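You operate a simulated robot arm through the tools that you are given. There is no shell and no other tool. Be economical: measure what you need, move in short steps, check, and stop when the job is done.

You run a simulated two-armed robot. Do the job below in one go: nothing can be reset, and whatever is moved stays where it is left.

Task
Spin the load as the yellow spin ticket says.
Fine: set speed and timer, START once, wait till it stands, switch off. The lid stays latched.

It is judged by the outcome, as a careful person would: the job done as asked, and still so three seconds after it is handed in. It fails if anything else is knocked over, pushed out of place, dropped, spilled or broken. Lids that push on must go on centred and level and be pressed home; caps that screw on are set level and turned clockwise until they are tight.

Robot
Two 7-joint arms with two-finger grippers on one trunk, hanging from a carriage that runs on a gantry, over the field with the corners [-1038, -2694], [242, -2701], [257, -1], [-1023, 6] (x, y) and turns from -288 to 399 degrees about z. Base frame: it is fixed where the carriage stands at the start and does not move with it; the origin is on the floor, on the carriage's upright axis, x ahead of it, y to its left, z up. Units: mm, degrees, N and s.
The left shoulder is at the start at [40, 158, 1252], the right one opposite. With the tool pointing down near the work surface each hand reaches from about 100 to 560 mm from the robot's upright axis, wherever it stands, measured 20 degrees to its own side. Places, roughly: extractor box [900, 200, 1100]; extractor brake [300, 500, 600]; extractor latch [0, 700, 900]; extractor speed knob [800, 400, 1200]; extractor start button [800, 400, 1100]; extractor switch [800, 100, 1200]; extractor timer [800, 200, 1200]. Payload 1.96 kg a hand.
The TCP of each hand is the grasp point between the finger pads, 20 mm short of the fingertips. In the tool frame z runs along the fingers and y along their closing line. Largest opening 72 mm; the body of the gripper starts 38 mm behind the TCP.
Orientation is that of the tool frame in the base frame, as a unit quaternion [x, y, z, w]. With the fingers straight down and closing along the base's y, the tool's x points along the base's -x, its y along +y and its z along -z.

Tools
- The arms move only by the tool send_rows. It takes "left_moves", "right_moves" or both (then of equal length, played together; a hand with none holds still); each is one flat list of numbers, 7 for each row, row after row: the turn, a rotation vector about the tool's x, y, z in degrees, then the shift along the tool's x, y, z in cm, then the finger opening in cm, from 0 to 7.2. In form: [wx, wy, wz, dx, dy, dz, gripper, wx, wy, wz, dx, dy, dz, gripper, ...]. A call has 1 to 20 rows; each row shifts and turns the commanded pose from where the row before left it, along the tool's axes as they then stand. Rows are played at 5 a second. More than 50 mm and 8.6 degrees between two rows, or a gripper value outside its range, and nothing of the call is played. Where a pose cannot be reached the arm comes as near as it can. A force on the tool above 40 N (or 10 N above the force at the start of the call, whichever is more), or a blocked arm, ends the call early, and 0.2 s more pass. The fingers move at their own pace (about 45 mm/s each) and stop on an object; they squeeze with about 23 N. The grip force told is the motor's: it shows also when the fingers shut on nothing. Time passes only in rows, and 0.2 s behind the last, so rows that do not move let the fingers close. It gives the time, the measured TCP pose, the force on the tool (base axes), the opening and the grip force at its end, in the units of the frame above (readings bear some noise), with the torque about the TCP (base axes, N m) and any sound that the robot's microphone picked up.
- Cameras (640 x 400 px; columns grow to the right, rows downward): "scene" is now at [224.6, 51, 1616]; the picture's right is [0.55, -0.84, 0.00], its down [-0.65, -0.42, -0.63] and it looks along [0.53, 0.35, -0.77] (base axes); focal length 261 px, centre (320, 200). "left" rides on the left gripper at [71, -19, -82] in its tool frame; the picture's right is [0.26, 0.97, 0.00], its down [-0.67, 0.18, -0.72] and it looks along [-0.69, 0.19, 0.70] (tool axes); focal length 280 px, centre (320, 200). "right" rides on the right gripper at [71, 19, -82] in its tool frame; the picture's right is [-0.26, 0.97, 0.00], its down [-0.67, -0.18, -0.72] and it looks along [-0.69, -0.19, 0.70] (tool axes); focal length 280 px, centre (320, 200). There is no depth. A picture from a camera that has moved, and an enlarged one, comes with that camera's place and axes in the base frame and with its lens. The place of the scene camera against the robot may be out by one fixed shift of up to 12 mm in any direction.
- grab_frame(camera): a new picture of that camera. It takes no simulated time.
- slide_trunk(by): slides the trunk up (or, below 0, down) by that many mm; the arms and the scene camera ride with it, the base frame stays. It gives what a move gives, with no picture.
- steer(legs): drives the robot by 1 to 6 legs, each [ahead, left, turn to the left] in mm, mm and degrees, along the robot's own axes; the way and the turn of a leg run together, so that a leg with both is an arc; at most 1500 mm and 180 degrees a leg. The arms and the cameras ride along, it lands a little off, and it stops where it bumps. It keeps to its track: a leg is cut to what the track allows. It gives what a move gives.
- turn_head(pan, tilt): turns the head with the scene camera to pan (to the left, within 86 degrees either way) and tilt (down, from -29 to 69), counted from straight ahead of the robot. It gives what a move gives.
- enlarge(camera, box): a new picture of the part [left, top, right, bottom] of that camera's present view, enlarged. It takes no simulated time.
- hand_in(): hands the job in; it is judged then, once.

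Work in short steps. Places have to be worked out from the pictures, the camera data and where the tool is seen: move nearer, look again, correct. Check each grasp and each placing, and mend what went wrong. You have 120 turns and 108 pictures in all, those below and enlarged ones among them. Open the grippers and draw the arms clear of the work before you hand the job in, unless the task says otherwise; then end with one line.

The tools are called after ">>>" as a command line: name --argument value ..., lists and objects as JSON in quotes. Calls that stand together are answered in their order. send_rows: Moves the arms, as the interface text tells. Its arguments: {"type":"object","properties":{"left_moves":{"type":"array","items":{"type":"number"}},"right_moves":{"type":"array","items":{"type":"number"}}},"required":[]} The other tools are called the same way: slide_trunk (by) slides the trunk up or down; steer (legs) drives the base; turn_head (pan, tilt) turns the head that bears the scene camera; grab_frame (camera) takes a picture; enlarge (camera, box) takes an enlarged picture of a part of a camera's view; hand_in () hands the job in.

At the start:

```text
clock: 0.0
left_ee_pos: [387.9, 329.7, 1364.7]
left_tcp_rot: [0.0, 1.0, 0.0, 0.0]
left_force: [0.2, 0.1, -0.3]
left_wrist_torque: [0.02, 0.01, 0.0]
left_grip_width: 72.0
left_finger_force: 0.0
right_ee_pos: [308.9, -39.4, 1346.3]
right_tcp_rot: [0.001, 1.0, 0.002, 0.0]
right_force: [-0.4, -0.7, 0.4]
right_wrist_torque: [0.01, 0.0, 0.02]
right_grip_width: 72.1
right_finger_force: 0.0
trunk travel left (down, up): [-575.0, 265.0]
robot x, y, heading: [-0.8, 0.3, -0.0]
head pan, tilt: [33.0, 50.7]
```

scene: 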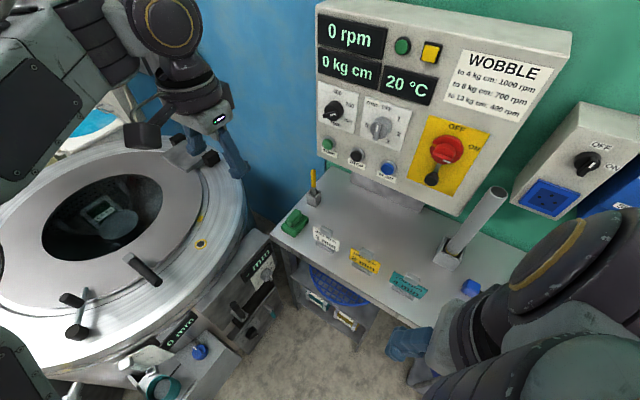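
right: 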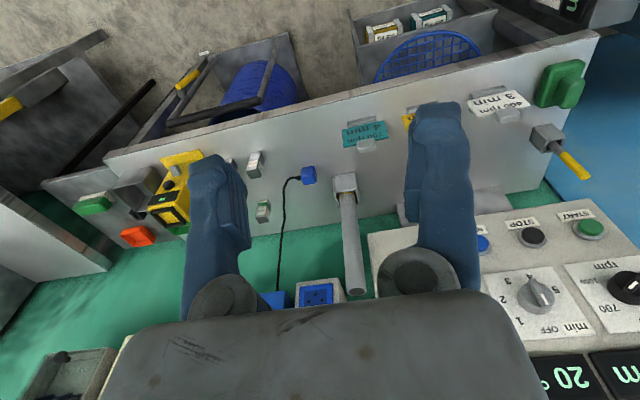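
left: 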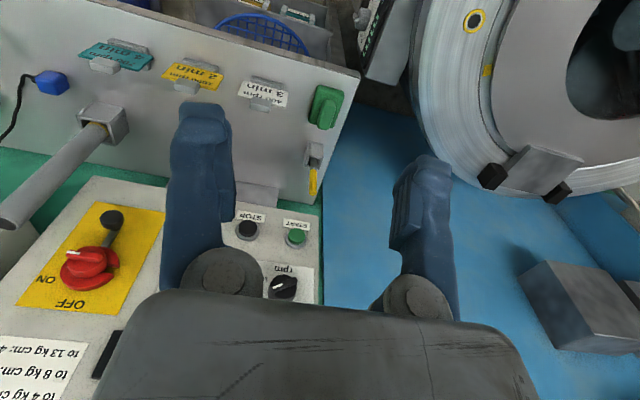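

The scene shows the control box with knobs and three tickets. I'll enlarge the tickets and the panel to read them.

>>> enlarge --camera "scene" --box '[300, 210, 440, 300]'

>>> enlarge --camera "scene" --box '[310, 0, 580, 200]'

>>> enlarge --camera "left" --box '[140, 40, 300, 140]'

>>> enlarge --camera "scene" --box '[0, 100, 300, 400]'

```text
4.44 times, centred on (370, 255) of scene
camera zoom: at [224.6, 51.0, 1616.0], right [0.55, -0.84, 0.0], down [-0.65, -0.42, -0.63], along [0.53, 0.35, -0.77], focal length 1162 px, centre (98, -44)
```

zoom: 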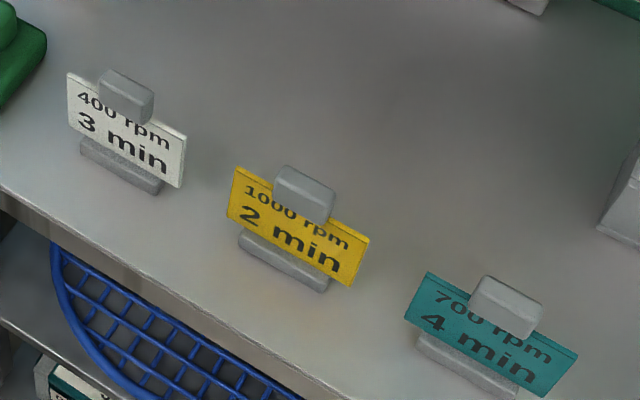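

```text
2.00 times, centred on (445, 100) of scene
camera zoom: at [224.6, 51.0, 1616.0], right [0.55, -0.84, 0.0], down [-0.65, -0.42, -0.63], along [0.53, 0.35, -0.77], focal length 523 px, centre (70, 400)
```

zoom: 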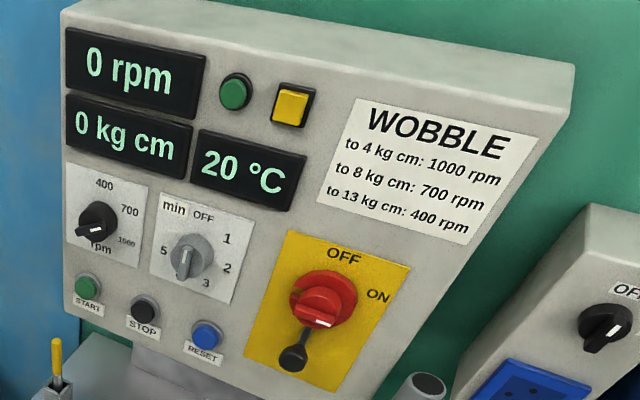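

```text
4.00 times, centred on (220, 90) of left
camera zoom: at [317.6, 309.9, 1445.7], right [-0.26, 0.97, 0.0], down [0.67, 0.18, 0.72], along [0.69, 0.19, -0.7], focal length 1122 px, centre (720, 640)
```

zoom: 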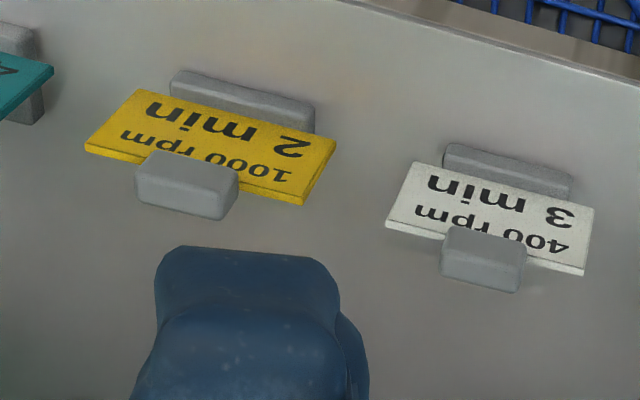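

```text
1.33 times, centred on (150, 250) of scene
camera zoom: at [224.6, 51.0, 1616.0], right [0.55, -0.84, 0.0], down [-0.65, -0.42, -0.63], along [0.53, 0.35, -0.77], focal length 348 px, centre (547, 133)
```

zoom: 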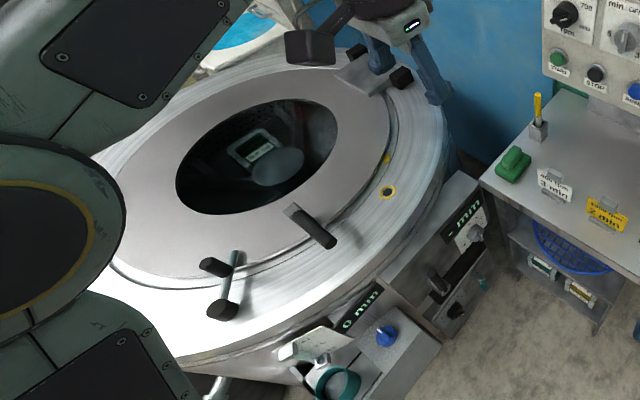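

Yellow ticket: 1000 rpm, 2 min. I'll look closer at the switch, knobs and latches to see their current settings.

>>> enlarge --camera "scene" --box '[310, 85, 410, 185]'

>>> enlarge --camera "scene" --box '[410, 110, 510, 210]'

>>> enlarge --camera "scene" --box '[40, 230, 290, 400]'

>>> enlarge --camera "left" --box '[0, 170, 330, 330]'

```text
4.00 times, centred on (360, 135) of scene
camera zoom: at [224.6, 51.0, 1616.0], right [0.55, -0.84, 0.0], down [-0.65, -0.42, -0.63], along [0.53, 0.35, -0.77], focal length 1046 px, centre (160, 460)
```

zoom: 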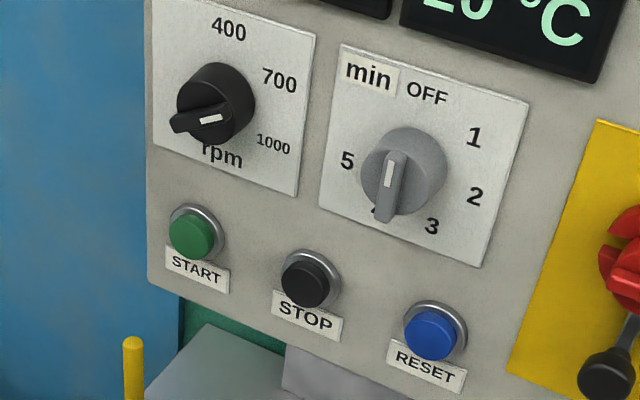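

```text
4.00 times, centred on (460, 160) of scene
camera zoom: at [224.6, 51.0, 1616.0], right [0.55, -0.84, 0.0], down [-0.65, -0.42, -0.63], along [0.53, 0.35, -0.77], focal length 1046 px, centre (-240, 360)
```

zoom: 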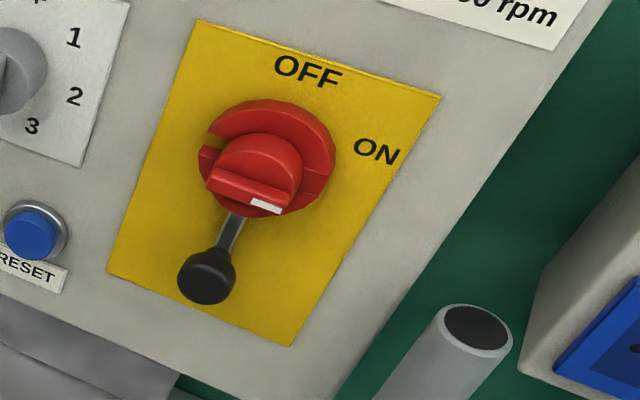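

```text
2.35 times, centred on (165, 315) of scene
camera zoom: at [224.6, 51.0, 1616.0], right [0.55, -0.84, 0.0], down [-0.65, -0.42, -0.63], along [0.53, 0.35, -0.77], focal length 615 px, centre (685, -71)
```

zoom: 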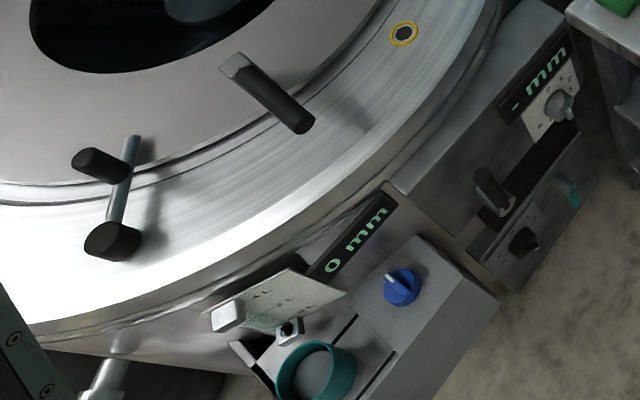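

```text
1.94 times, centred on (165, 250) of left
camera zoom: at [317.6, 309.9, 1445.7], right [-0.26, 0.97, 0.0], down [0.67, 0.18, 0.72], along [0.69, 0.19, -0.7], focal length 544 px, centre (621, 103)
```

zoom: 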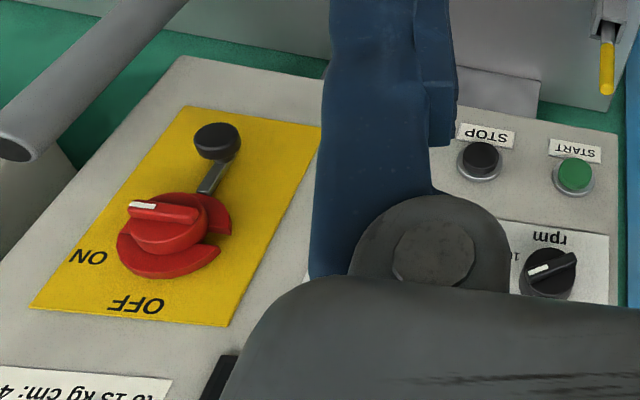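

The panel stands vertical, facing -x, at about x≈780: START is near (770,384,1107), the switch near (769,64,1220). I'll pitch the left hand up 45° so its camera faces the panel.

>>> send_rows --left_moves '[0, -7.5, 0, 0, 0, 0, 7.2, 0, -7.5, 0, 0, 0, 0, 7.2, 0, -7.5, 0, 0, 0, 0, 7.2, 0, -7.5, 0, 0, 0, 0, 7.2, 0, -7.5, 0, 0, 0, 0, 7.2, 0, -7.5, 0, 0, 0, 0, 7.2]'

>>> grab_frame --camera "left"

>>> turn_head --pan 75 --tilt 50

>>> grab_frame --camera "scene"

```text
clock: 1.4
left_ee_pos: [388.1, 329.2, 1364.7]
left_tcp_rot: [0.0, 0.924, 0.0, 0.383]
left_force: [-0.1, -0.2, 1.0]
left_wrist_torque: [0.04, 0.0, 0.0]
left_grip_width: 72.1
left_finger_force: 0.0
right_ee_pos: [309.2, -38.4, 1347.1]
right_tcp_rot: [0.001, 1.0, 0.002, 0.001]
right_force: [0.1, 0.0, -0.1]
right_wrist_torque: [-0.01, 0.01, 0.03]
right_grip_width: 72.0
right_finger_force: 0.1
trunk travel left (down, up): [-575.0, 265.0]
robot x, y, heading: [2.4, 2.8, 0.1]
head pan, tilt: [33.0, 50.7]
```

```text
96 pictures are left
camera left: at [280.6, 309.9, 1371.7], right [-0.18, 0.97, -0.19], down [-0.03, 0.18, 0.98], along [0.98, 0.19, 0.0], focal length 280 px, centre (320, 200)
```

left: 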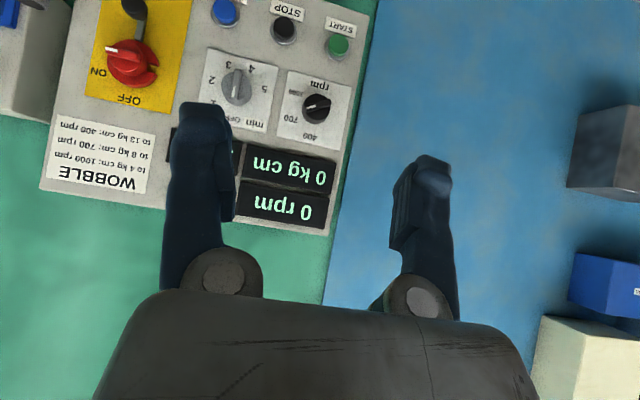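

```text
clock: 2.5
left_ee_pos: [388.3, 330.7, 1364.9]
left_tcp_rot: [0.0, 0.924, 0.0, 0.383]
left_force: [0.3, 0.7, -0.2]
left_wrist_torque: [-0.04, 0.01, 0.02]
left_grip_width: 71.8
left_finger_force: 0.0
right_ee_pos: [308.3, -39.3, 1347.4]
right_tcp_rot: [0.0, 1.0, 0.002, 0.001]
right_force: [-0.3, -0.2, 0.9]
right_wrist_torque: [-0.01, -0.02, 0.02]
right_grip_width: 72.2
right_finger_force: 0.0
trunk travel left (down, up): [-575.0, 265.0]
robot x, y, heading: [0.8, -2.7, 0.1]
head pan, tilt: [75.0, 50.0]
```

```text
95 pictures are left
camera scene: at [180.6, 83.8, 1616.9], right [0.97, -0.26, 0.0], down [-0.2, -0.74, -0.64], along [0.17, 0.62, -0.77], focal length 261 px, centre (320, 200)
```

scene: 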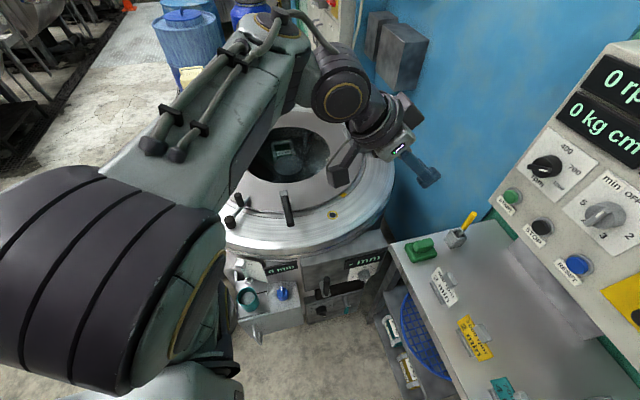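

Something reads "6 mm" (earlier 0 mm). I'll zoom in on the extractor front and the panel settings.

>>> enlarge --camera "scene" --box '[215, 170, 395, 350]'

>>> enlarge --camera "left" --box '[70, 0, 370, 150]'

>>> enlarge --camera "scene" --box '[220, 110, 400, 240]'

```text
2.22 times, centred on (305, 260) of scene
camera zoom: at [180.6, 83.8, 1616.9], right [0.97, -0.26, 0.0], down [-0.2, -0.74, -0.64], along [0.17, 0.62, -0.77], focal length 581 px, centre (353, 67)
```

zoom: 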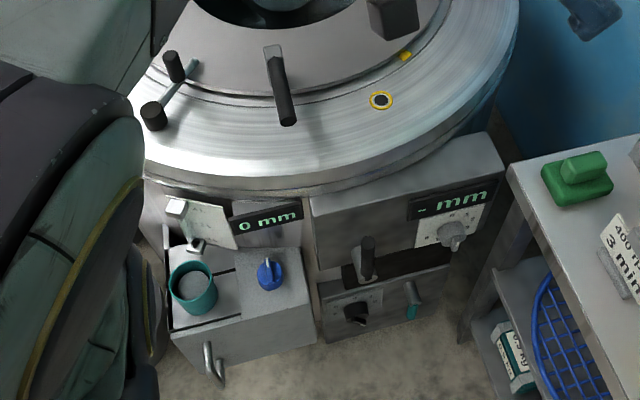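

```text
2.13 times, centred on (220, 75) of left
camera zoom: at [280.7, 310.0, 1371.9], right [-0.19, 0.97, -0.19], down [-0.03, 0.18, 0.98], along [0.98, 0.19, -0.01], focal length 598 px, centre (533, 467)
```

zoom: 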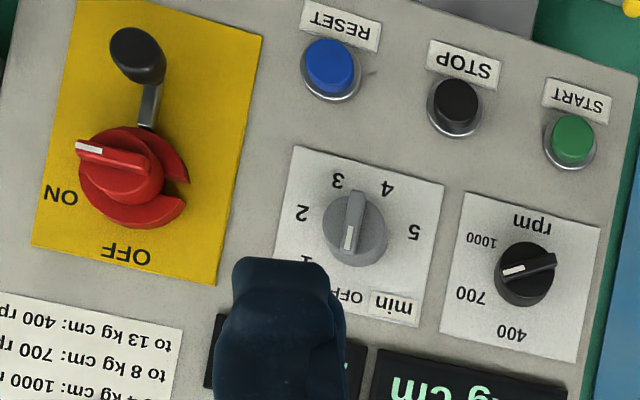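

```text
3.08 times, centred on (310, 175) of scene
camera zoom: at [180.6, 83.8, 1616.9], right [0.97, -0.26, 0.0], down [-0.2, -0.74, -0.64], along [0.17, 0.62, -0.77], focal length 804 px, centre (351, 277)
```

zoom: 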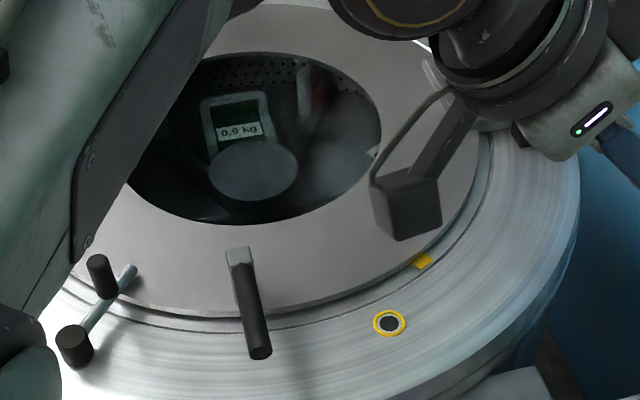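

Read from the frontal view: the speed pointer is at 700, the timer at OFF, and the switch at ON. Before starting I'll check the brake and latch area.

>>> enlarge --camera "scene" --box '[290, 225, 400, 325]'

>>> enlarge --camera "scene" --box '[215, 220, 305, 310]'

>>> enlarge --camera "scene" --box '[400, 200, 520, 400]'

```text
4.00 times, centred on (345, 275) of scene
camera zoom: at [180.6, 83.8, 1616.9], right [0.97, -0.26, 0.0], down [-0.2, -0.74, -0.64], along [0.17, 0.62, -0.77], focal length 1046 px, centre (220, -100)
```

zoom: 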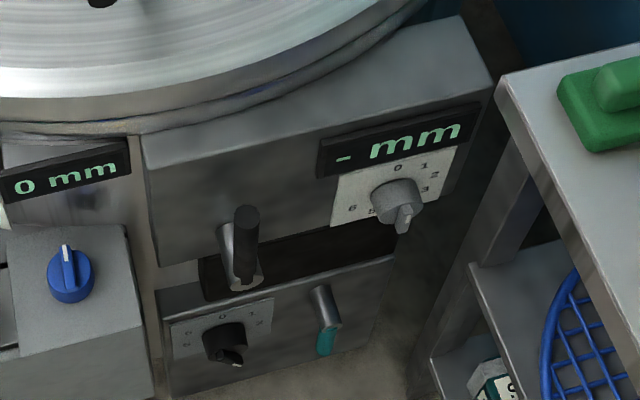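

```text
4.44 times, centred on (260, 265) of scene
camera zoom: at [180.6, 83.8, 1616.9], right [0.97, -0.26, 0.0], down [-0.2, -0.74, -0.64], along [0.17, 0.62, -0.77], focal length 1162 px, centre (587, -89)
```

zoom: 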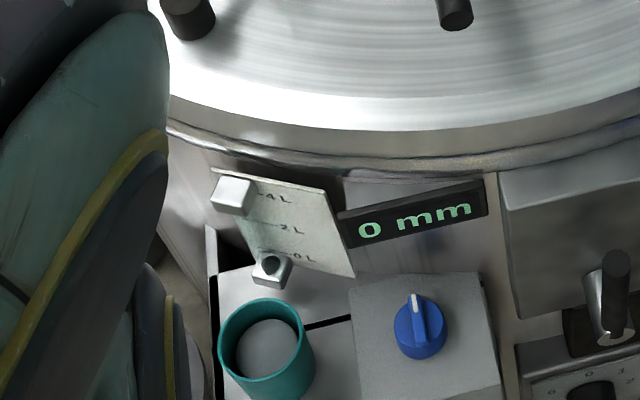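

```text
2.00 times, centred on (460, 300) of scene
camera zoom: at [180.6, 83.8, 1616.9], right [0.97, -0.26, 0.0], down [-0.2, -0.74, -0.64], along [0.17, 0.62, -0.77], focal length 523 px, centre (40, 0)
```

zoom: 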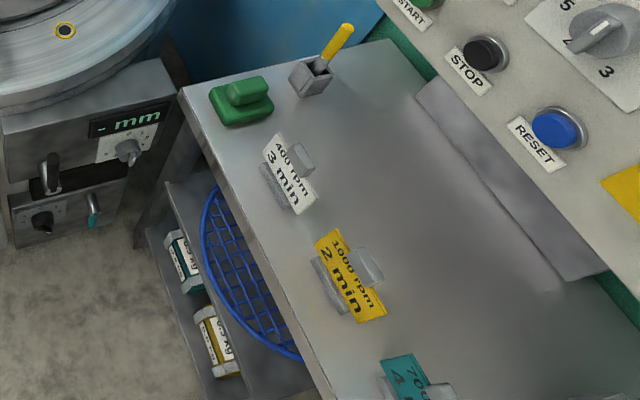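

Settings are clear: speed 700→1000 (60° cw), timer OFF→2 (120° cw). I'll drive 150 mm ahead, then pitch the left hand to horizontal.

>>> steer --legs '[[150, 0, 0]]'

>>> send_rows --left_moves '[0, -7.5, 0, 0, 0, 0, 7.2, 0, -7.5, 0, 0, 0, 0, 7.2, 0, -7.5, 0, 0, 0, 0, 7.2, 0, -7.5, 0, 0, 0, 0, 7.2, 0, -7.5, 0, 0, 0, 0, 7.2, 0, -7.5, 0, 0, 0, 0, 7.2]'

>>> turn_head --pan 30 --tilt 45

>>> grab_frame --camera "scene"

>>> grab_frame --camera "left"

```text
clock: 3.9
left_ee_pos: [537.7, 329.6, 1365.1]
left_tcp_rot: [0.0, 0.924, 0.0, 0.383]
left_force: [0.0, 0.5, 0.2]
left_wrist_torque: [-0.01, -0.03, 0.01]
left_grip_width: 72.0
left_finger_force: 0.2
right_ee_pos: [458.3, -39.5, 1346.8]
right_tcp_rot: [0.0, 1.0, 0.001, 0.0]
right_force: [0.6, 1.0, 0.2]
right_wrist_torque: [-0.03, -0.01, 0.0]
right_grip_width: 71.8
right_finger_force: 0.0
trunk travel left (down, up): [-575.0, 265.0]
robot x, y, heading: [150.1, 0.9, -0.1]
head pan, tilt: [75.0, 50.0]
```

```text
clock: 5.3
left_ee_pos: [537.8, 329.0, 1365.6]
left_tcp_rot: [0.001, 0.707, 0.002, 0.708]
left_force: [-0.3, 0.2, 0.2]
left_wrist_torque: [0.0, 0.0, 0.01]
left_grip_width: 72.2
left_finger_force: 0.1
right_ee_pos: [458.7, -39.7, 1346.3]
right_tcp_rot: [-0.001, 1.0, 0.001, 0.0]
right_force: [0.1, -0.2, -0.1]
right_wrist_torque: [0.01, 0.01, 0.04]
right_grip_width: 72.1
right_finger_force: 0.0
trunk travel left (down, up): [-575.0, 265.0]
robot x, y, heading: [149.4, -2.4, 0.1]
head pan, tilt: [75.0, 50.0]
```

```text
clock: 6.4
left_ee_pos: [537.6, 328.4, 1364.1]
left_tcp_rot: [0.001, 0.707, 0.0, 0.707]
left_force: [0.6, -1.0, 0.3]
left_wrist_torque: [0.01, -0.02, 0.01]
left_grip_width: 71.8
left_finger_force: 0.2
right_ee_pos: [458.3, -39.9, 1346.4]
right_tcp_rot: [0.001, 1.0, 0.002, 0.0]
right_force: [-0.8, 0.4, -0.2]
right_wrist_torque: [0.03, 0.02, 0.02]
right_grip_width: 72.1
right_finger_force: 0.0
trunk travel left (down, up): [-575.0, 265.0]
robot x, y, heading: [148.5, -0.6, 0.1]
head pan, tilt: [30.0, 45.0]
```

```text
88 pictures are left
camera scene: at [380.6, 49.3, 1623.8], right [0.5, -0.87, 0.0], down [-0.61, -0.35, -0.71], along [0.61, 0.35, -0.71], focal length 261 px, centre (320, 200)
```

scene: 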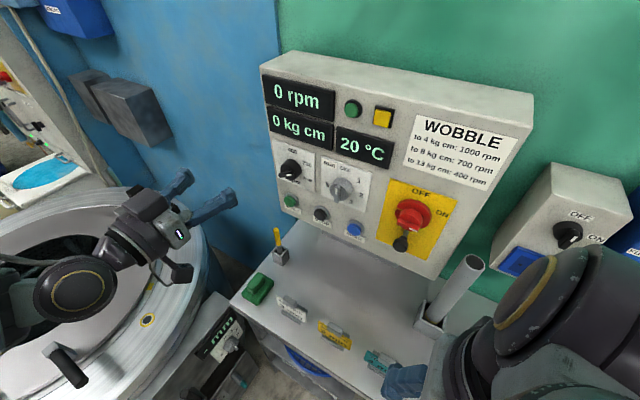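

```text
87 pictures are left
camera left: at [456.3, 309.2, 1293.4], right [0.0, 0.97, -0.26], down [-0.71, 0.18, 0.67], along [0.7, 0.19, 0.69], focal length 280 px, centre (320, 200)
```

left: 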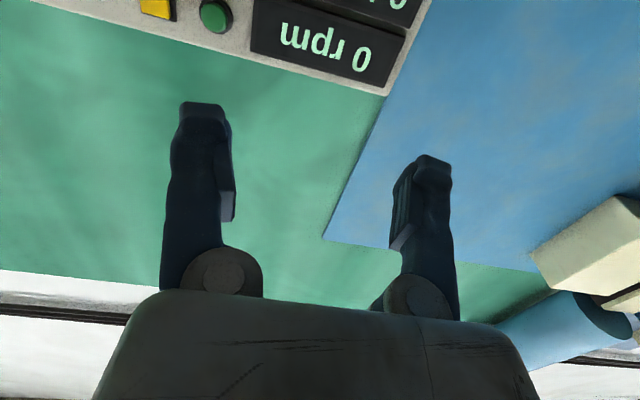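

Rough triangulation puts the timer knob near (785,228,1211), speed near (785,370,1212) and START near (790,390,1085). I'll bring the left hand 150 mm in front of the timer knob for a closer look.

>>> send_rows --left_moves '[0, 0, 0, 3.04, -2.02, 2.04, 7.2, 0, 0, 0, 3.04, -2.02, 2.04, 7.2, 0, 0, 0, 3.04, -2.02, 2.04, 7.2, 0, 0, 0, 3.04, -2.02, 2.04, 7.2, 0, 0, 0, 3.04, -2.02, 2.04, 7.2, 0, 0, 0, 0, 0, 0, 7.2]'

>>> grab_frame --camera "left"

>>> grab_frame --camera "scene"

```text
clock: 7.8
left_ee_pos: [640.3, 227.7, 1212.9]
left_tcp_rot: [0.0, 0.707, -0.001, 0.707]
left_force: [-0.4, 0.4, 0.6]
left_wrist_torque: [-0.02, 0.04, -0.02]
left_grip_width: 72.0
left_finger_force: 0.1
right_ee_pos: [457.9, -38.9, 1347.0]
right_tcp_rot: [0.0, 1.0, 0.002, -0.001]
right_force: [0.4, -0.1, 0.9]
right_wrist_torque: [0.02, 0.01, 0.04]
right_grip_width: 71.9
right_finger_force: 0.0
trunk travel left (down, up): [-575.0, 265.0]
robot x, y, heading: [150.3, -0.7, 0.0]
head pan, tilt: [30.0, 45.0]
```

```text
86 pictures are left
camera left: at [559.0, 207.4, 1140.8], right [0.0, 0.96, -0.26], down [-0.72, 0.18, 0.67], along [0.7, 0.19, 0.69], focal length 280 px, centre (320, 200)
```

left: 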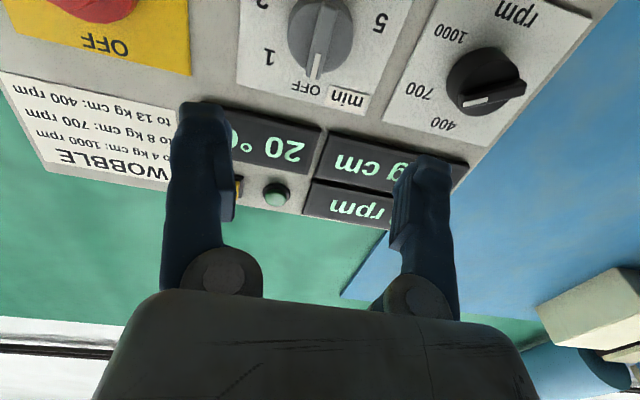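

```text
85 pictures are left
camera scene: at [380.7, 49.3, 1623.8], right [0.5, -0.87, 0.0], down [-0.61, -0.35, -0.71], along [0.61, 0.35, -0.71], focal length 261 px, centre (320, 200)
```

scene: 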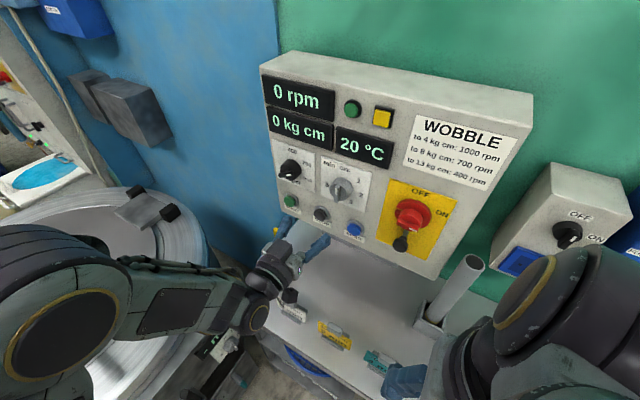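

Hand camera triangulation gives timer knob front at about (790,226,1208) and the speed knob at (795,371,1204). I'll approach the timer with fingers partly open so that the tips stop just short of it.

>>> send_rows --left_moves '[0, 0, 0, 0.2, -0.1, 4, 5, 0, 0, 0, 0.2, 0, 4, 4, 0, 0, 0, 0, 0, 3, 3.4, 0, 0, 0, 0, 0, 0, 3.4]'

>>> grab_frame --camera "left"

>>> enlarge --camera "scene" --box '[260, 130, 420, 240]'

```text
clock: 8.8
left_ee_pos: [749.0, 226.7, 1208.8]
left_tcp_rot: [0.001, 0.707, -0.001, 0.707]
left_force: [0.7, -0.5, 0.3]
left_wrist_torque: [0.02, -0.01, -0.01]
left_grip_width: 33.8
left_finger_force: 0.1
right_ee_pos: [458.2, -39.8, 1346.3]
right_tcp_rot: [0.0, 1.0, 0.001, 0.0]
right_force: [-0.1, 0.7, 0.5]
right_wrist_torque: [0.01, 0.0, 0.02]
right_grip_width: 71.8
right_finger_force: 0.0
trunk travel left (down, up): [-575.0, 265.0]
robot x, y, heading: [147.9, 2.8, -0.0]
head pan, tilt: [30.0, 45.0]
```

```text
84 pictures are left
camera left: at [668.0, 206.4, 1137.6], right [0.0, 0.96, -0.26], down [-0.72, 0.18, 0.67], along [0.7, 0.19, 0.69], focal length 280 px, centre (320, 200)
```

left: 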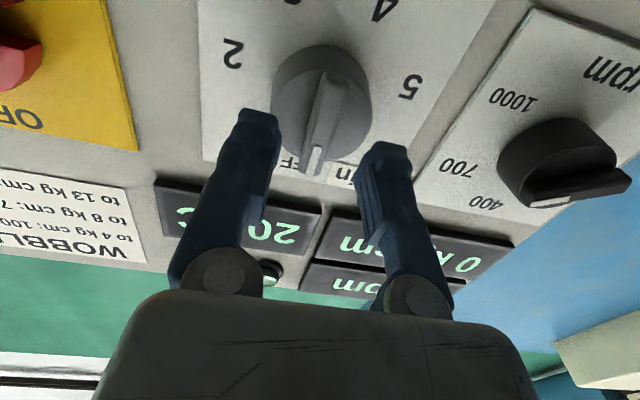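

```text
3.64 times, centred on (340, 185) of scene
camera zoom: at [380.7, 49.3, 1623.8], right [0.5, -0.87, 0.0], down [-0.61, -0.35, -0.71], along [0.61, 0.35, -0.71], focal length 950 px, centre (247, 254)
```

zoom: 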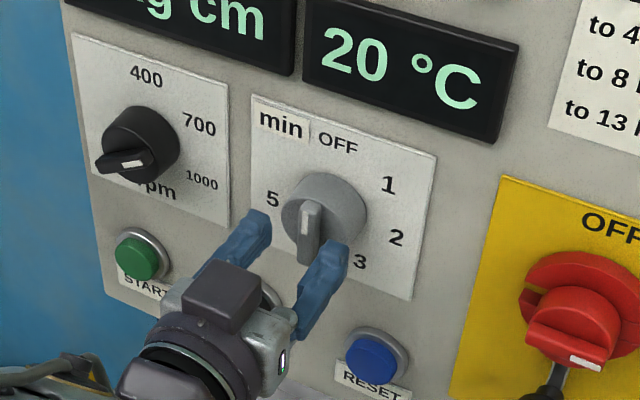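

The fingers straddle the timer bar nicely. I'll ease forward 22 mm, watching the force.

>>> send_rows --left_moves '[0, 0, 0, 0.3, 0, 0.8, 3.4, 0, 0, 0, 0, 0, 0.7, 3.4, 0, 0, 0, 0, 0, 0.7, 3.4]'

>>> grab_frame --camera "left"

```text
clock: 9.7
left_ee_pos: [765.8, 227.4, 1204.8]
left_tcp_rot: [-0.002, 0.708, -0.001, 0.707]
left_force: [-27.6, -0.6, 4.3]
left_wrist_torque: [-0.03, -0.09, -0.66]
left_grip_width: 34.0
left_finger_force: 0.2
right_ee_pos: [454.1, -40.7, 1345.5]
right_tcp_rot: [-0.001, 1.0, 0.002, -0.001]
right_force: [0.9, -0.1, 0.4]
right_wrist_torque: [0.02, 0.01, 0.0]
right_grip_width: 71.9
right_finger_force: 0.0
trunk travel left (down, up): [-575.0, 265.0]
robot x, y, heading: [148.7, -0.4, 0.2]
head pan, tilt: [30.0, 45.0]
stopped in row 3 (left hand): the force on the tool passed its limit at 41 N (the readings are from after the stop); the commanded pose is now the measured one
```

```text
82 pictures are left
camera left: at [685.2, 207.1, 1133.0], right [0.0, 0.96, -0.26], down [-0.71, 0.18, 0.67], along [0.7, 0.19, 0.69], focal length 280 px, centre (320, 200)
```

left: 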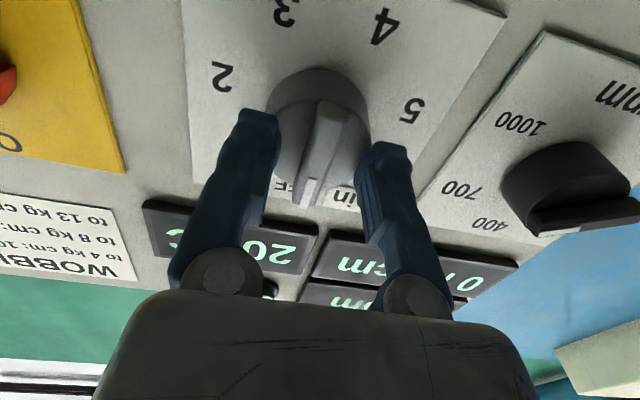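

The fingertips touch the knob's face at x≈787. I'll back off 3 mm and close on the bar.

>>> send_rows --left_moves '[0, 0, 0, 0, 0, -0.3, 3.4, 0, 0, 0, 0, 0, 0, 0, 0, 0, 0, 0, 0, 0, 0, 0, 0, 0, 0, 0, 0, 0]'

>>> grab_frame --camera "left"

```text
clock: 10.7
left_ee_pos: [766.4, 225.6, 1206.1]
left_tcp_rot: [-0.001, 0.706, -0.001, 0.708]
left_force: [-0.1, -6.9, -0.7]
left_wrist_torque: [0.04, 0.11, -0.15]
left_grip_width: 11.4
left_finger_force: 37.7
right_ee_pos: [457.9, -40.9, 1346.6]
right_tcp_rot: [-0.002, 1.0, 0.001, 0.0]
right_force: [-0.8, 0.0, 0.9]
right_wrist_torque: [0.03, 0.02, 0.01]
right_grip_width: 72.0
right_finger_force: 0.1
trunk travel left (down, up): [-575.0, 265.0]
robot x, y, heading: [150.3, -1.0, 0.1]
head pan, tilt: [30.0, 45.0]
```

```text
81 pictures are left
camera left: at [686.5, 205.8, 1134.7], right [0.0, 0.96, -0.26], down [-0.72, 0.19, 0.67], along [0.7, 0.19, 0.69], focal length 280 px, centre (320, 200)
```

left: 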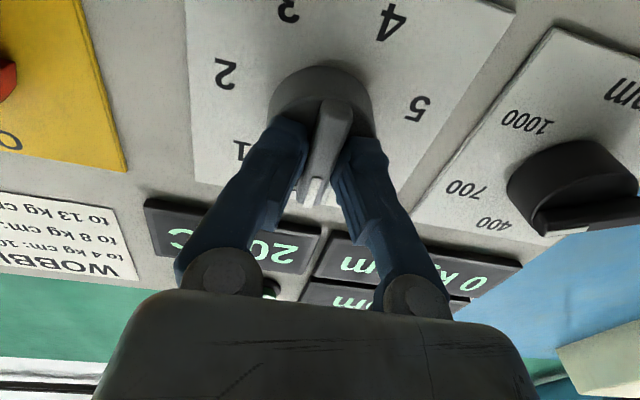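

Bar gripped (11 mm). I'll turn clockwise by 60° first, to see how the knob follows.

>>> send_rows --left_moves '[0, 0, 7.5, 0, 0, 0, 0, 0, 0, 7.5, 0, 0, 0, 0, 0, 0, 7.5, 0, 0, 0, 0, 0, 0, 7.5, 0, 0, 0, 0, 0, 0, 7.5, 0, 0, 0, 0, 0, 0, 7.5, 0, 0, 0, 0, 0, 0, 7.5, 0, 0, 0, 0, 0, 0, 7.5, 0, 0, 0, 0, 0, 0, 0, 0, 0, 0, 0]'

>>> grab_frame --camera "left"

```text
clock: 12.7
left_ee_pos: [767.8, 224.1, 1205.7]
left_tcp_rot: [0.353, 0.612, 0.353, 0.613]
left_force: [4.0, -14.4, -7.1]
left_wrist_torque: [-0.01, -0.26, -0.75]
left_grip_width: 11.4
left_finger_force: 38.0
right_ee_pos: [458.0, -40.8, 1347.4]
right_tcp_rot: [0.0, 1.0, 0.001, 0.0]
right_force: [0.6, 0.2, -0.7]
right_wrist_torque: [0.0, 0.02, -0.02]
right_grip_width: 72.0
right_finger_force: 0.0
trunk travel left (down, up): [-575.0, 265.0]
robot x, y, heading: [151.5, -2.6, 0.5]
head pan, tilt: [30.0, 45.0]
```

```text
80 pictures are left
camera left: at [686.4, 275.5, 1152.8], right [0.0, 0.71, 0.7], down [-0.72, -0.49, 0.5], along [0.7, -0.5, 0.51], focal length 280 px, centre (320, 200)
```

left: 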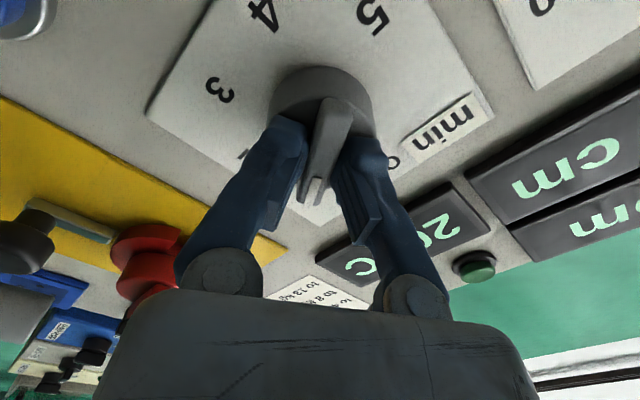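

The knob followed to 1. Another 60° to 2.

>>> send_rows --left_moves '[0, 0, 7.5, 0, 0, 0, 0, 0, 0, 7.5, 0, 0, 0, 0, 0, 0, 7.5, 0, 0, 0, 0, 0, 0, 7.5, 0, 0, 0, 0, 0, 0, 7.5, 0, 0, 0, 0, 0, 0, 7.5, 0, 0, 0, 0, 0, 0, 7.5, 0, 0, 0, 0, 0, 0, 7.5, 0, 0, 0, 0, 0, 0, 0, 0, 0, 0, 0]'

>>> grab_frame --camera "left"

>>> enlarge --camera "scene" --box '[260, 130, 420, 240]'

```text
clock: 14.7
left_ee_pos: [768.1, 225.1, 1205.5]
left_tcp_rot: [0.612, 0.354, 0.611, 0.355]
left_force: [11.7, -13.3, -22.6]
left_wrist_torque: [-0.01, 0.28, -0.21]
left_grip_width: 11.5
left_finger_force: 38.3
right_ee_pos: [457.8, -41.3, 1346.4]
right_tcp_rot: [-0.001, 1.0, 0.001, -0.001]
right_force: [-0.3, 0.3, 0.2]
right_wrist_torque: [-0.01, 0.02, 0.0]
right_grip_width: 71.8
right_finger_force: 0.1
trunk travel left (down, up): [-575.0, 265.0]
robot x, y, heading: [147.1, -0.7, -0.2]
head pan, tilt: [30.0, 45.0]
```

```text
79 pictures are left
camera left: at [686.0, 295.2, 1222.5], right [0.0, -0.25, 0.97], down [-0.72, -0.68, -0.18], along [0.7, -0.69, -0.18], focal length 280 px, centre (320, 200)
```

left: 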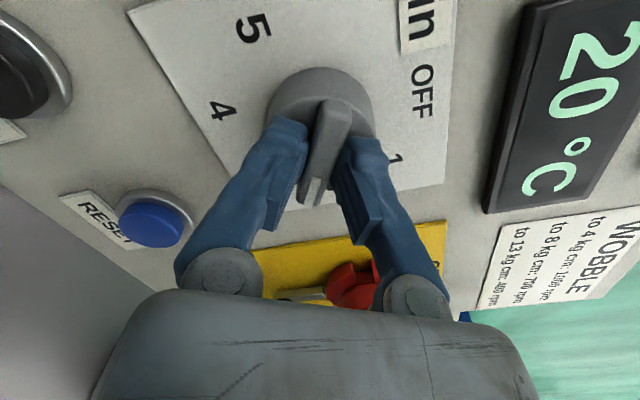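

```text
3.64 times, centred on (340, 185) of scene
camera zoom: at [379.9, 48.1, 1623.5], right [0.5, -0.87, 0.0], down [-0.61, -0.36, -0.71], along [0.61, 0.35, -0.71], focal length 950 px, centre (247, 254)
```

zoom: 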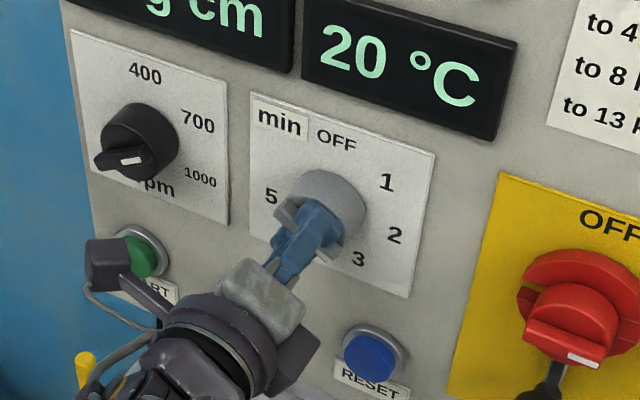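

The bar is at 120°, which should be 2. I'll release, retreat 120 mm, and verify.

>>> send_rows --left_moves '[0, 0, 0, 0, 0, 0, 3.6, 0, 0, 0, 0, 0, 0, 3.6, 0, 0, 0, 0, 0, -3, 3.6, 0, 0, 0, 0, 0, -4.5, 3.6, 0, 0, 0, 0, 0, -4.5, 3.6, 0, 0, 0, 0, 0, 0, 3.6]'

>>> grab_frame --camera "left"

>>> enlarge --camera "scene" --box '[260, 130, 420, 240]'

```text
clock: 16.1
left_ee_pos: [646.5, 226.5, 1206.7]
left_tcp_rot: [0.611, 0.353, 0.613, 0.355]
left_force: [-0.2, 0.1, 0.2]
left_wrist_torque: [0.02, -0.01, -0.02]
left_grip_width: 36.0
left_finger_force: 0.0
right_ee_pos: [456.9, -39.8, 1346.1]
right_tcp_rot: [-0.001, 1.0, 0.001, 0.0]
right_force: [0.4, 0.4, 0.7]
right_wrist_torque: [-0.01, 0.01, -0.01]
right_grip_width: 72.0
right_finger_force: 0.1
trunk travel left (down, up): [-575.0, 265.0]
robot x, y, heading: [151.0, 0.8, 0.0]
head pan, tilt: [30.0, 45.0]
```

```text
77 pictures are left
camera left: at [565.5, 297.4, 1224.4], right [0.0, -0.25, 0.97], down [-0.72, -0.68, -0.18], along [0.7, -0.69, -0.18], focal length 280 px, centre (320, 200)
```

left: 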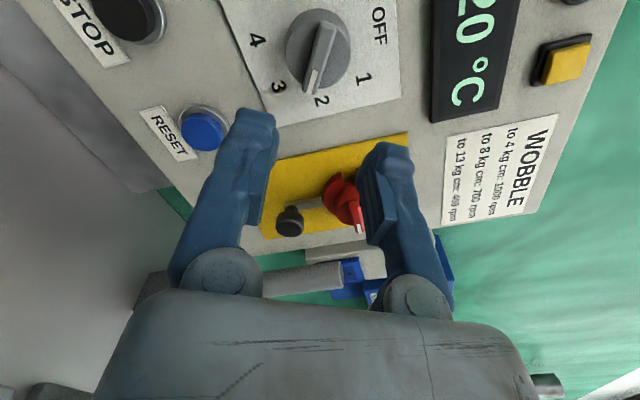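

```text
3.64 times, centred on (340, 185) of scene
camera zoom: at [379.9, 49.5, 1623.8], right [0.5, -0.87, 0.0], down [-0.61, -0.35, -0.71], along [0.61, 0.35, -0.71], focal length 950 px, centre (247, 254)
```

zoom: 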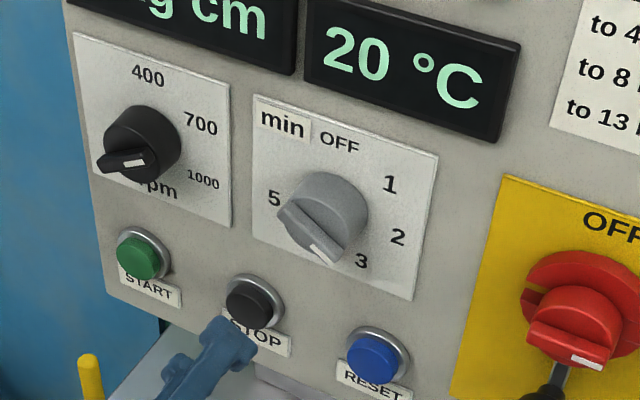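

The pointer looks near 2 but maybe slightly past. I'll zoom in to measure the angle properly.

>>> enlarge --camera "left" --box '[220, 0, 420, 125]'

```text
3.20 times, centred on (320, 62) of left
camera zoom: at [565.5, 297.4, 1224.4], right [0.0, -0.25, 0.97], down [-0.72, -0.68, -0.18], along [0.7, -0.69, -0.18], focal length 897 px, centre (320, 640)
```

zoom: 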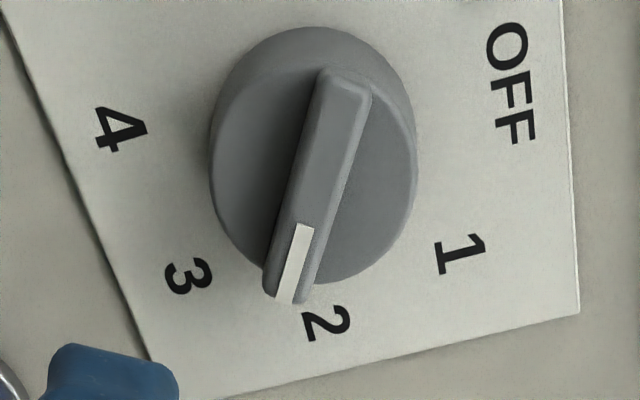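

Measured: labels are spaced about 51° apart, so "2" is at ~102° while the bar is at ~121°. I'll go back in, grip, turn back 19°, and release.

>>> send_rows --left_moves '[0, 0, 0, 0, 0, 4.5, 3.4, 0, 0, 0, 0, 0, 4.5, 3.4, 0, 0, 0, 0, 0, 2.9, 3.4, 0, 0, 0, 0, 0, 0, 0, 0, 0, 0, 0, 0, 0, 0, 0, 0, 0, 0, 0, 0, 0, 0, 0, -6.3, 0, 0, 0, 0, 0, 0, -6.4, 0, 0, 0, 0, 0, 0, -6.3, 0, 0, 0, 0, 0, 0, 0, 0, 0, 0, 0, 0, 0, 0, 0, 0, 0, 3.6, 0, 0, 0, 0, 0, 0, 3.6, 0, 0, 0, 0, 0, -3, 3.6, 0, 0, 0, 0, 0, -4.5, 3.6, 0, 0, 0, 0, 0, -4.5, 3.6, 0, 0, 0, 0, 0, 0, 3.6]'

>>> enlarge --camera "left" --box '[220, 0, 420, 125]'

>>> grab_frame --camera "scene"

```text
clock: 19.5
left_ee_pos: [646.4, 225.9, 1207.1]
left_tcp_rot: [0.545, 0.45, 0.546, 0.45]
left_force: [0.1, -1.4, 0.7]
left_wrist_torque: [0.02, -0.02, 0.04]
left_grip_width: 35.8
left_finger_force: 0.1
right_ee_pos: [457.1, -39.1, 1346.1]
right_tcp_rot: [-0.001, 1.0, 0.001, -0.001]
right_force: [-0.3, -0.7, -0.2]
right_wrist_torque: [0.02, 0.02, -0.01]
right_grip_width: 72.2
right_finger_force: 0.0
trunk travel left (down, up): [-575.0, 265.0]
robot x, y, heading: [148.4, -1.3, 0.1]
head pan, tilt: [30.0, 45.0]
```

```text
3.20 times, centred on (320, 62) of left
camera zoom: at [564.7, 299.1, 1201.1], right [0.0, 0.07, 1.0], down [-0.72, -0.7, 0.05], along [0.7, -0.71, 0.05], focal length 897 px, centre (320, 640)
```

zoom: 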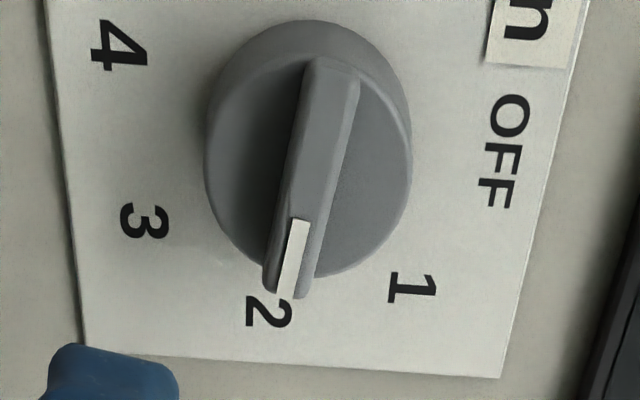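

```text
73 pictures are left
camera scene: at [379.9, 49.5, 1623.8], right [0.5, -0.87, 0.0], down [-0.61, -0.35, -0.71], along [0.61, 0.35, -0.71], focal length 261 px, centre (320, 200)
```

scene: 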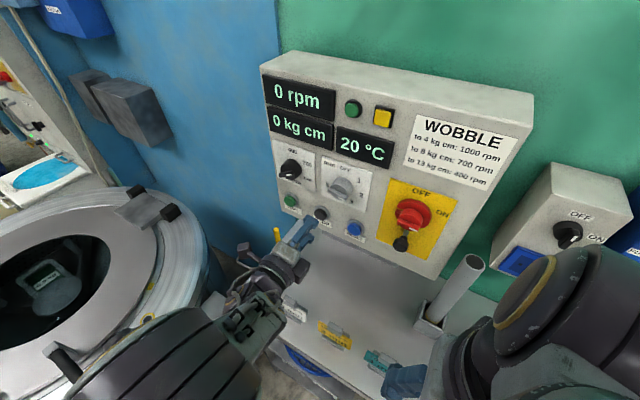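

The timer pointer now sits on 2. I'll roll the hand to 60° and shift to the speed knob at y≈371.

>>> send_rows --left_moves '[0, 0, -8.2, 0, 0, 0, 3.4, 0, 0, -8.2, 0, 0, 0, 3.4, 0, 0, -8.2, 0, 0, 0, 3.4, 0, 0, -8.2, 0, 0, 0, 3.4, 0, 0, -8.2, 0, 0, 0, 3.4, 0, 0, 0, 3.14, 1.81, 0, 3.4, 0, 0, 0, 3.14, 1.81, 0, 3.4, 0, 0, 0, 3.14, 1.81, 0, 3.4, 0, 0, 0, 3.14, 1.81, 0, 3.4, 0, 0, 0, 0, 0, 0, 3.4]'

>>> grab_frame --camera "left"

>>> enlarge --camera "left" --box '[220, 0, 420, 125]'

```text
clock: 21.7
left_ee_pos: [647.5, 371.3, 1205.9]
left_tcp_rot: [0.353, 0.612, 0.353, 0.614]
left_force: [0.2, -0.3, -0.1]
left_wrist_torque: [-0.05, 0.01, 0.0]
left_grip_width: 33.9
left_finger_force: 0.0
right_ee_pos: [457.2, -39.4, 1346.2]
right_tcp_rot: [-0.001, 1.0, 0.001, 0.0]
right_force: [-0.8, 0.9, 0.2]
right_wrist_torque: [0.02, 0.01, 0.03]
right_grip_width: 72.2
right_finger_force: 0.1
trunk travel left (down, up): [-575.0, 265.0]
robot x, y, heading: [147.6, 1.7, -0.2]
head pan, tilt: [30.0, 45.0]
```

```text
72 pictures are left
camera left: at [565.4, 422.9, 1153.4], right [0.0, 0.71, 0.7], down [-0.72, -0.49, 0.5], along [0.7, -0.5, 0.51], focal length 280 px, centre (320, 200)
```

left: 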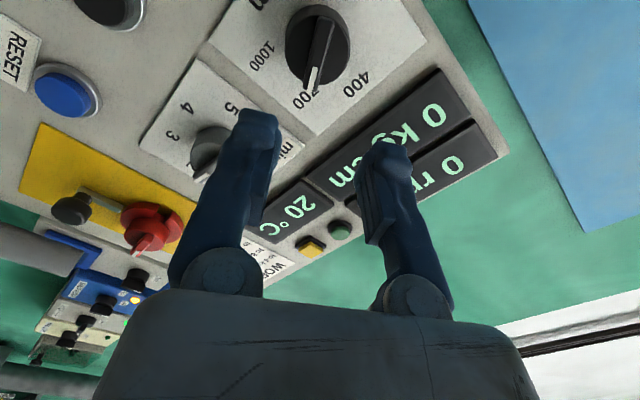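

```text
3.20 times, centred on (320, 62) of left
camera zoom: at [565.4, 422.9, 1153.4], right [0.0, 0.71, 0.7], down [-0.72, -0.49, 0.5], along [0.7, -0.5, 0.51], focal length 897 px, centre (320, 640)
```

zoom: 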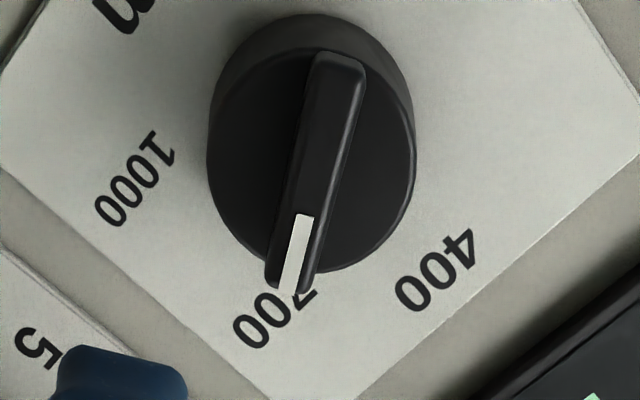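

The speed bar is at 60° (700) and 1000 is at about 120°. I'll go in, grip, turn 60° clockwise, release and back off.

>>> send_rows --left_moves '[0, 0, 0, 0, 0, 4.5, 3.4, 0, 0, 0, 0, 0, 4.5, 3.4, 0, 0, 0, 0, 0, 2.7, 3.4, 0, 0, 0, 0, 0, 0, 0, 0, 0, 0, 0, 0, 0, 0, 0, 0, 0, 0, 0, 0, 0, 0, 0, 7.5, 0, 0, 0, 0, 0, 0, 7.5, 0, 0, 0, 0, 0, 0, 7.5, 0, 0, 0, 0, 0, 0, 7.5, 0, 0, 0, 0, 0, 0, 7.5, 0, 0, 0, 0, 0, 0, 7.5, 0, 0, 0, 0, 0, 0, 7.5, 0, 0, 0, 0, 0, 0, 7.5, 0, 0, 0, 0, 0, 0, 0, 0, 0, 0, 0]'

>>> grab_frame --camera "left"

```text
clock: 24.9
left_ee_pos: [763.6, 369.7, 1204.8]
left_tcp_rot: [0.612, 0.354, 0.613, 0.354]
left_force: [18.0, -0.2, -22.6]
left_wrist_torque: [0.0, 0.38, -0.28]
left_grip_width: 11.6
left_finger_force: 38.6
right_ee_pos: [458.0, -40.1, 1345.9]
right_tcp_rot: [-0.001, 1.0, 0.001, 0.001]
right_force: [0.3, -0.4, 0.6]
right_wrist_torque: [0.0, 0.01, 0.03]
right_grip_width: 72.0
right_finger_force: 0.1
trunk travel left (down, up): [-575.0, 265.0]
robot x, y, heading: [148.3, -6.2, 0.1]
head pan, tilt: [30.0, 45.0]
```

```text
70 pictures are left
camera left: at [682.6, 441.3, 1222.9], right [0.0, -0.25, 0.97], down [-0.72, -0.68, -0.18], along [0.7, -0.69, -0.18], focal length 280 px, centre (320, 200)
```

left: 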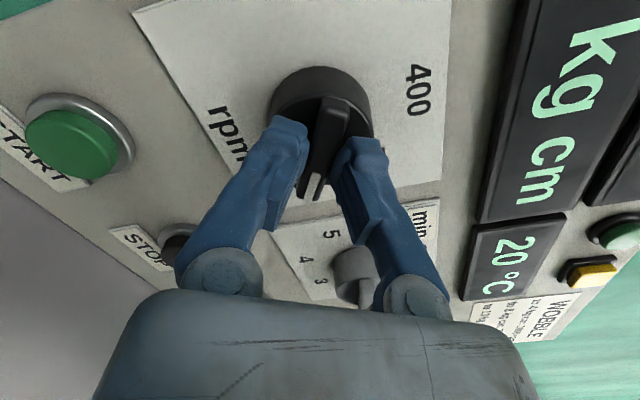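

The knob turned with the hand. I'll release, back off and check the pointer.

>>> send_rows --left_moves '[0, 0, 0, 0, 0, 0, 3.6, 0, 0, 0, 0, 0, 0, 3.6, 0, 0, 0, 0, 0, -3, 3.6, 0, 0, 0, 0, 0, -4.5, 3.6, 0, 0, 0, 0, 0, -4.5, 3.6, 0, 0, 0, 0, 0, 0, 3.6]'

>>> enlarge --camera "left" --box '[220, 0, 420, 125]'

```text
clock: 26.3
left_ee_pos: [642.8, 370.8, 1203.6]
left_tcp_rot: [0.612, 0.352, 0.614, 0.354]
left_force: [-0.5, 0.3, 0.4]
left_wrist_torque: [-0.02, 0.02, -0.01]
left_grip_width: 36.3
left_finger_force: 0.1
right_ee_pos: [458.0, -39.1, 1346.2]
right_tcp_rot: [0.0, 1.0, 0.002, 0.0]
right_force: [-0.1, -0.2, 0.2]
right_wrist_torque: [-0.01, 0.02, 0.0]
right_grip_width: 71.9
right_finger_force: 0.0
trunk travel left (down, up): [-575.0, 265.0]
robot x, y, heading: [149.1, -2.0, 0.1]
head pan, tilt: [30.0, 45.0]
```

```text
3.20 times, centred on (320, 62) of left
camera zoom: at [561.4, 442.1, 1223.1], right [0.0, -0.26, 0.97], down [-0.71, -0.68, -0.18], along [0.7, -0.69, -0.18], focal length 897 px, centre (320, 640)
```

zoom: 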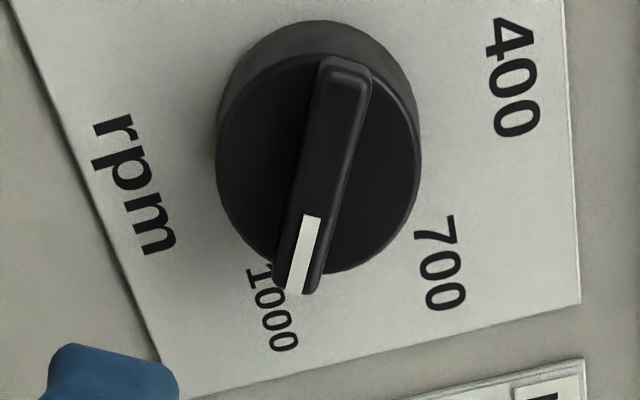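

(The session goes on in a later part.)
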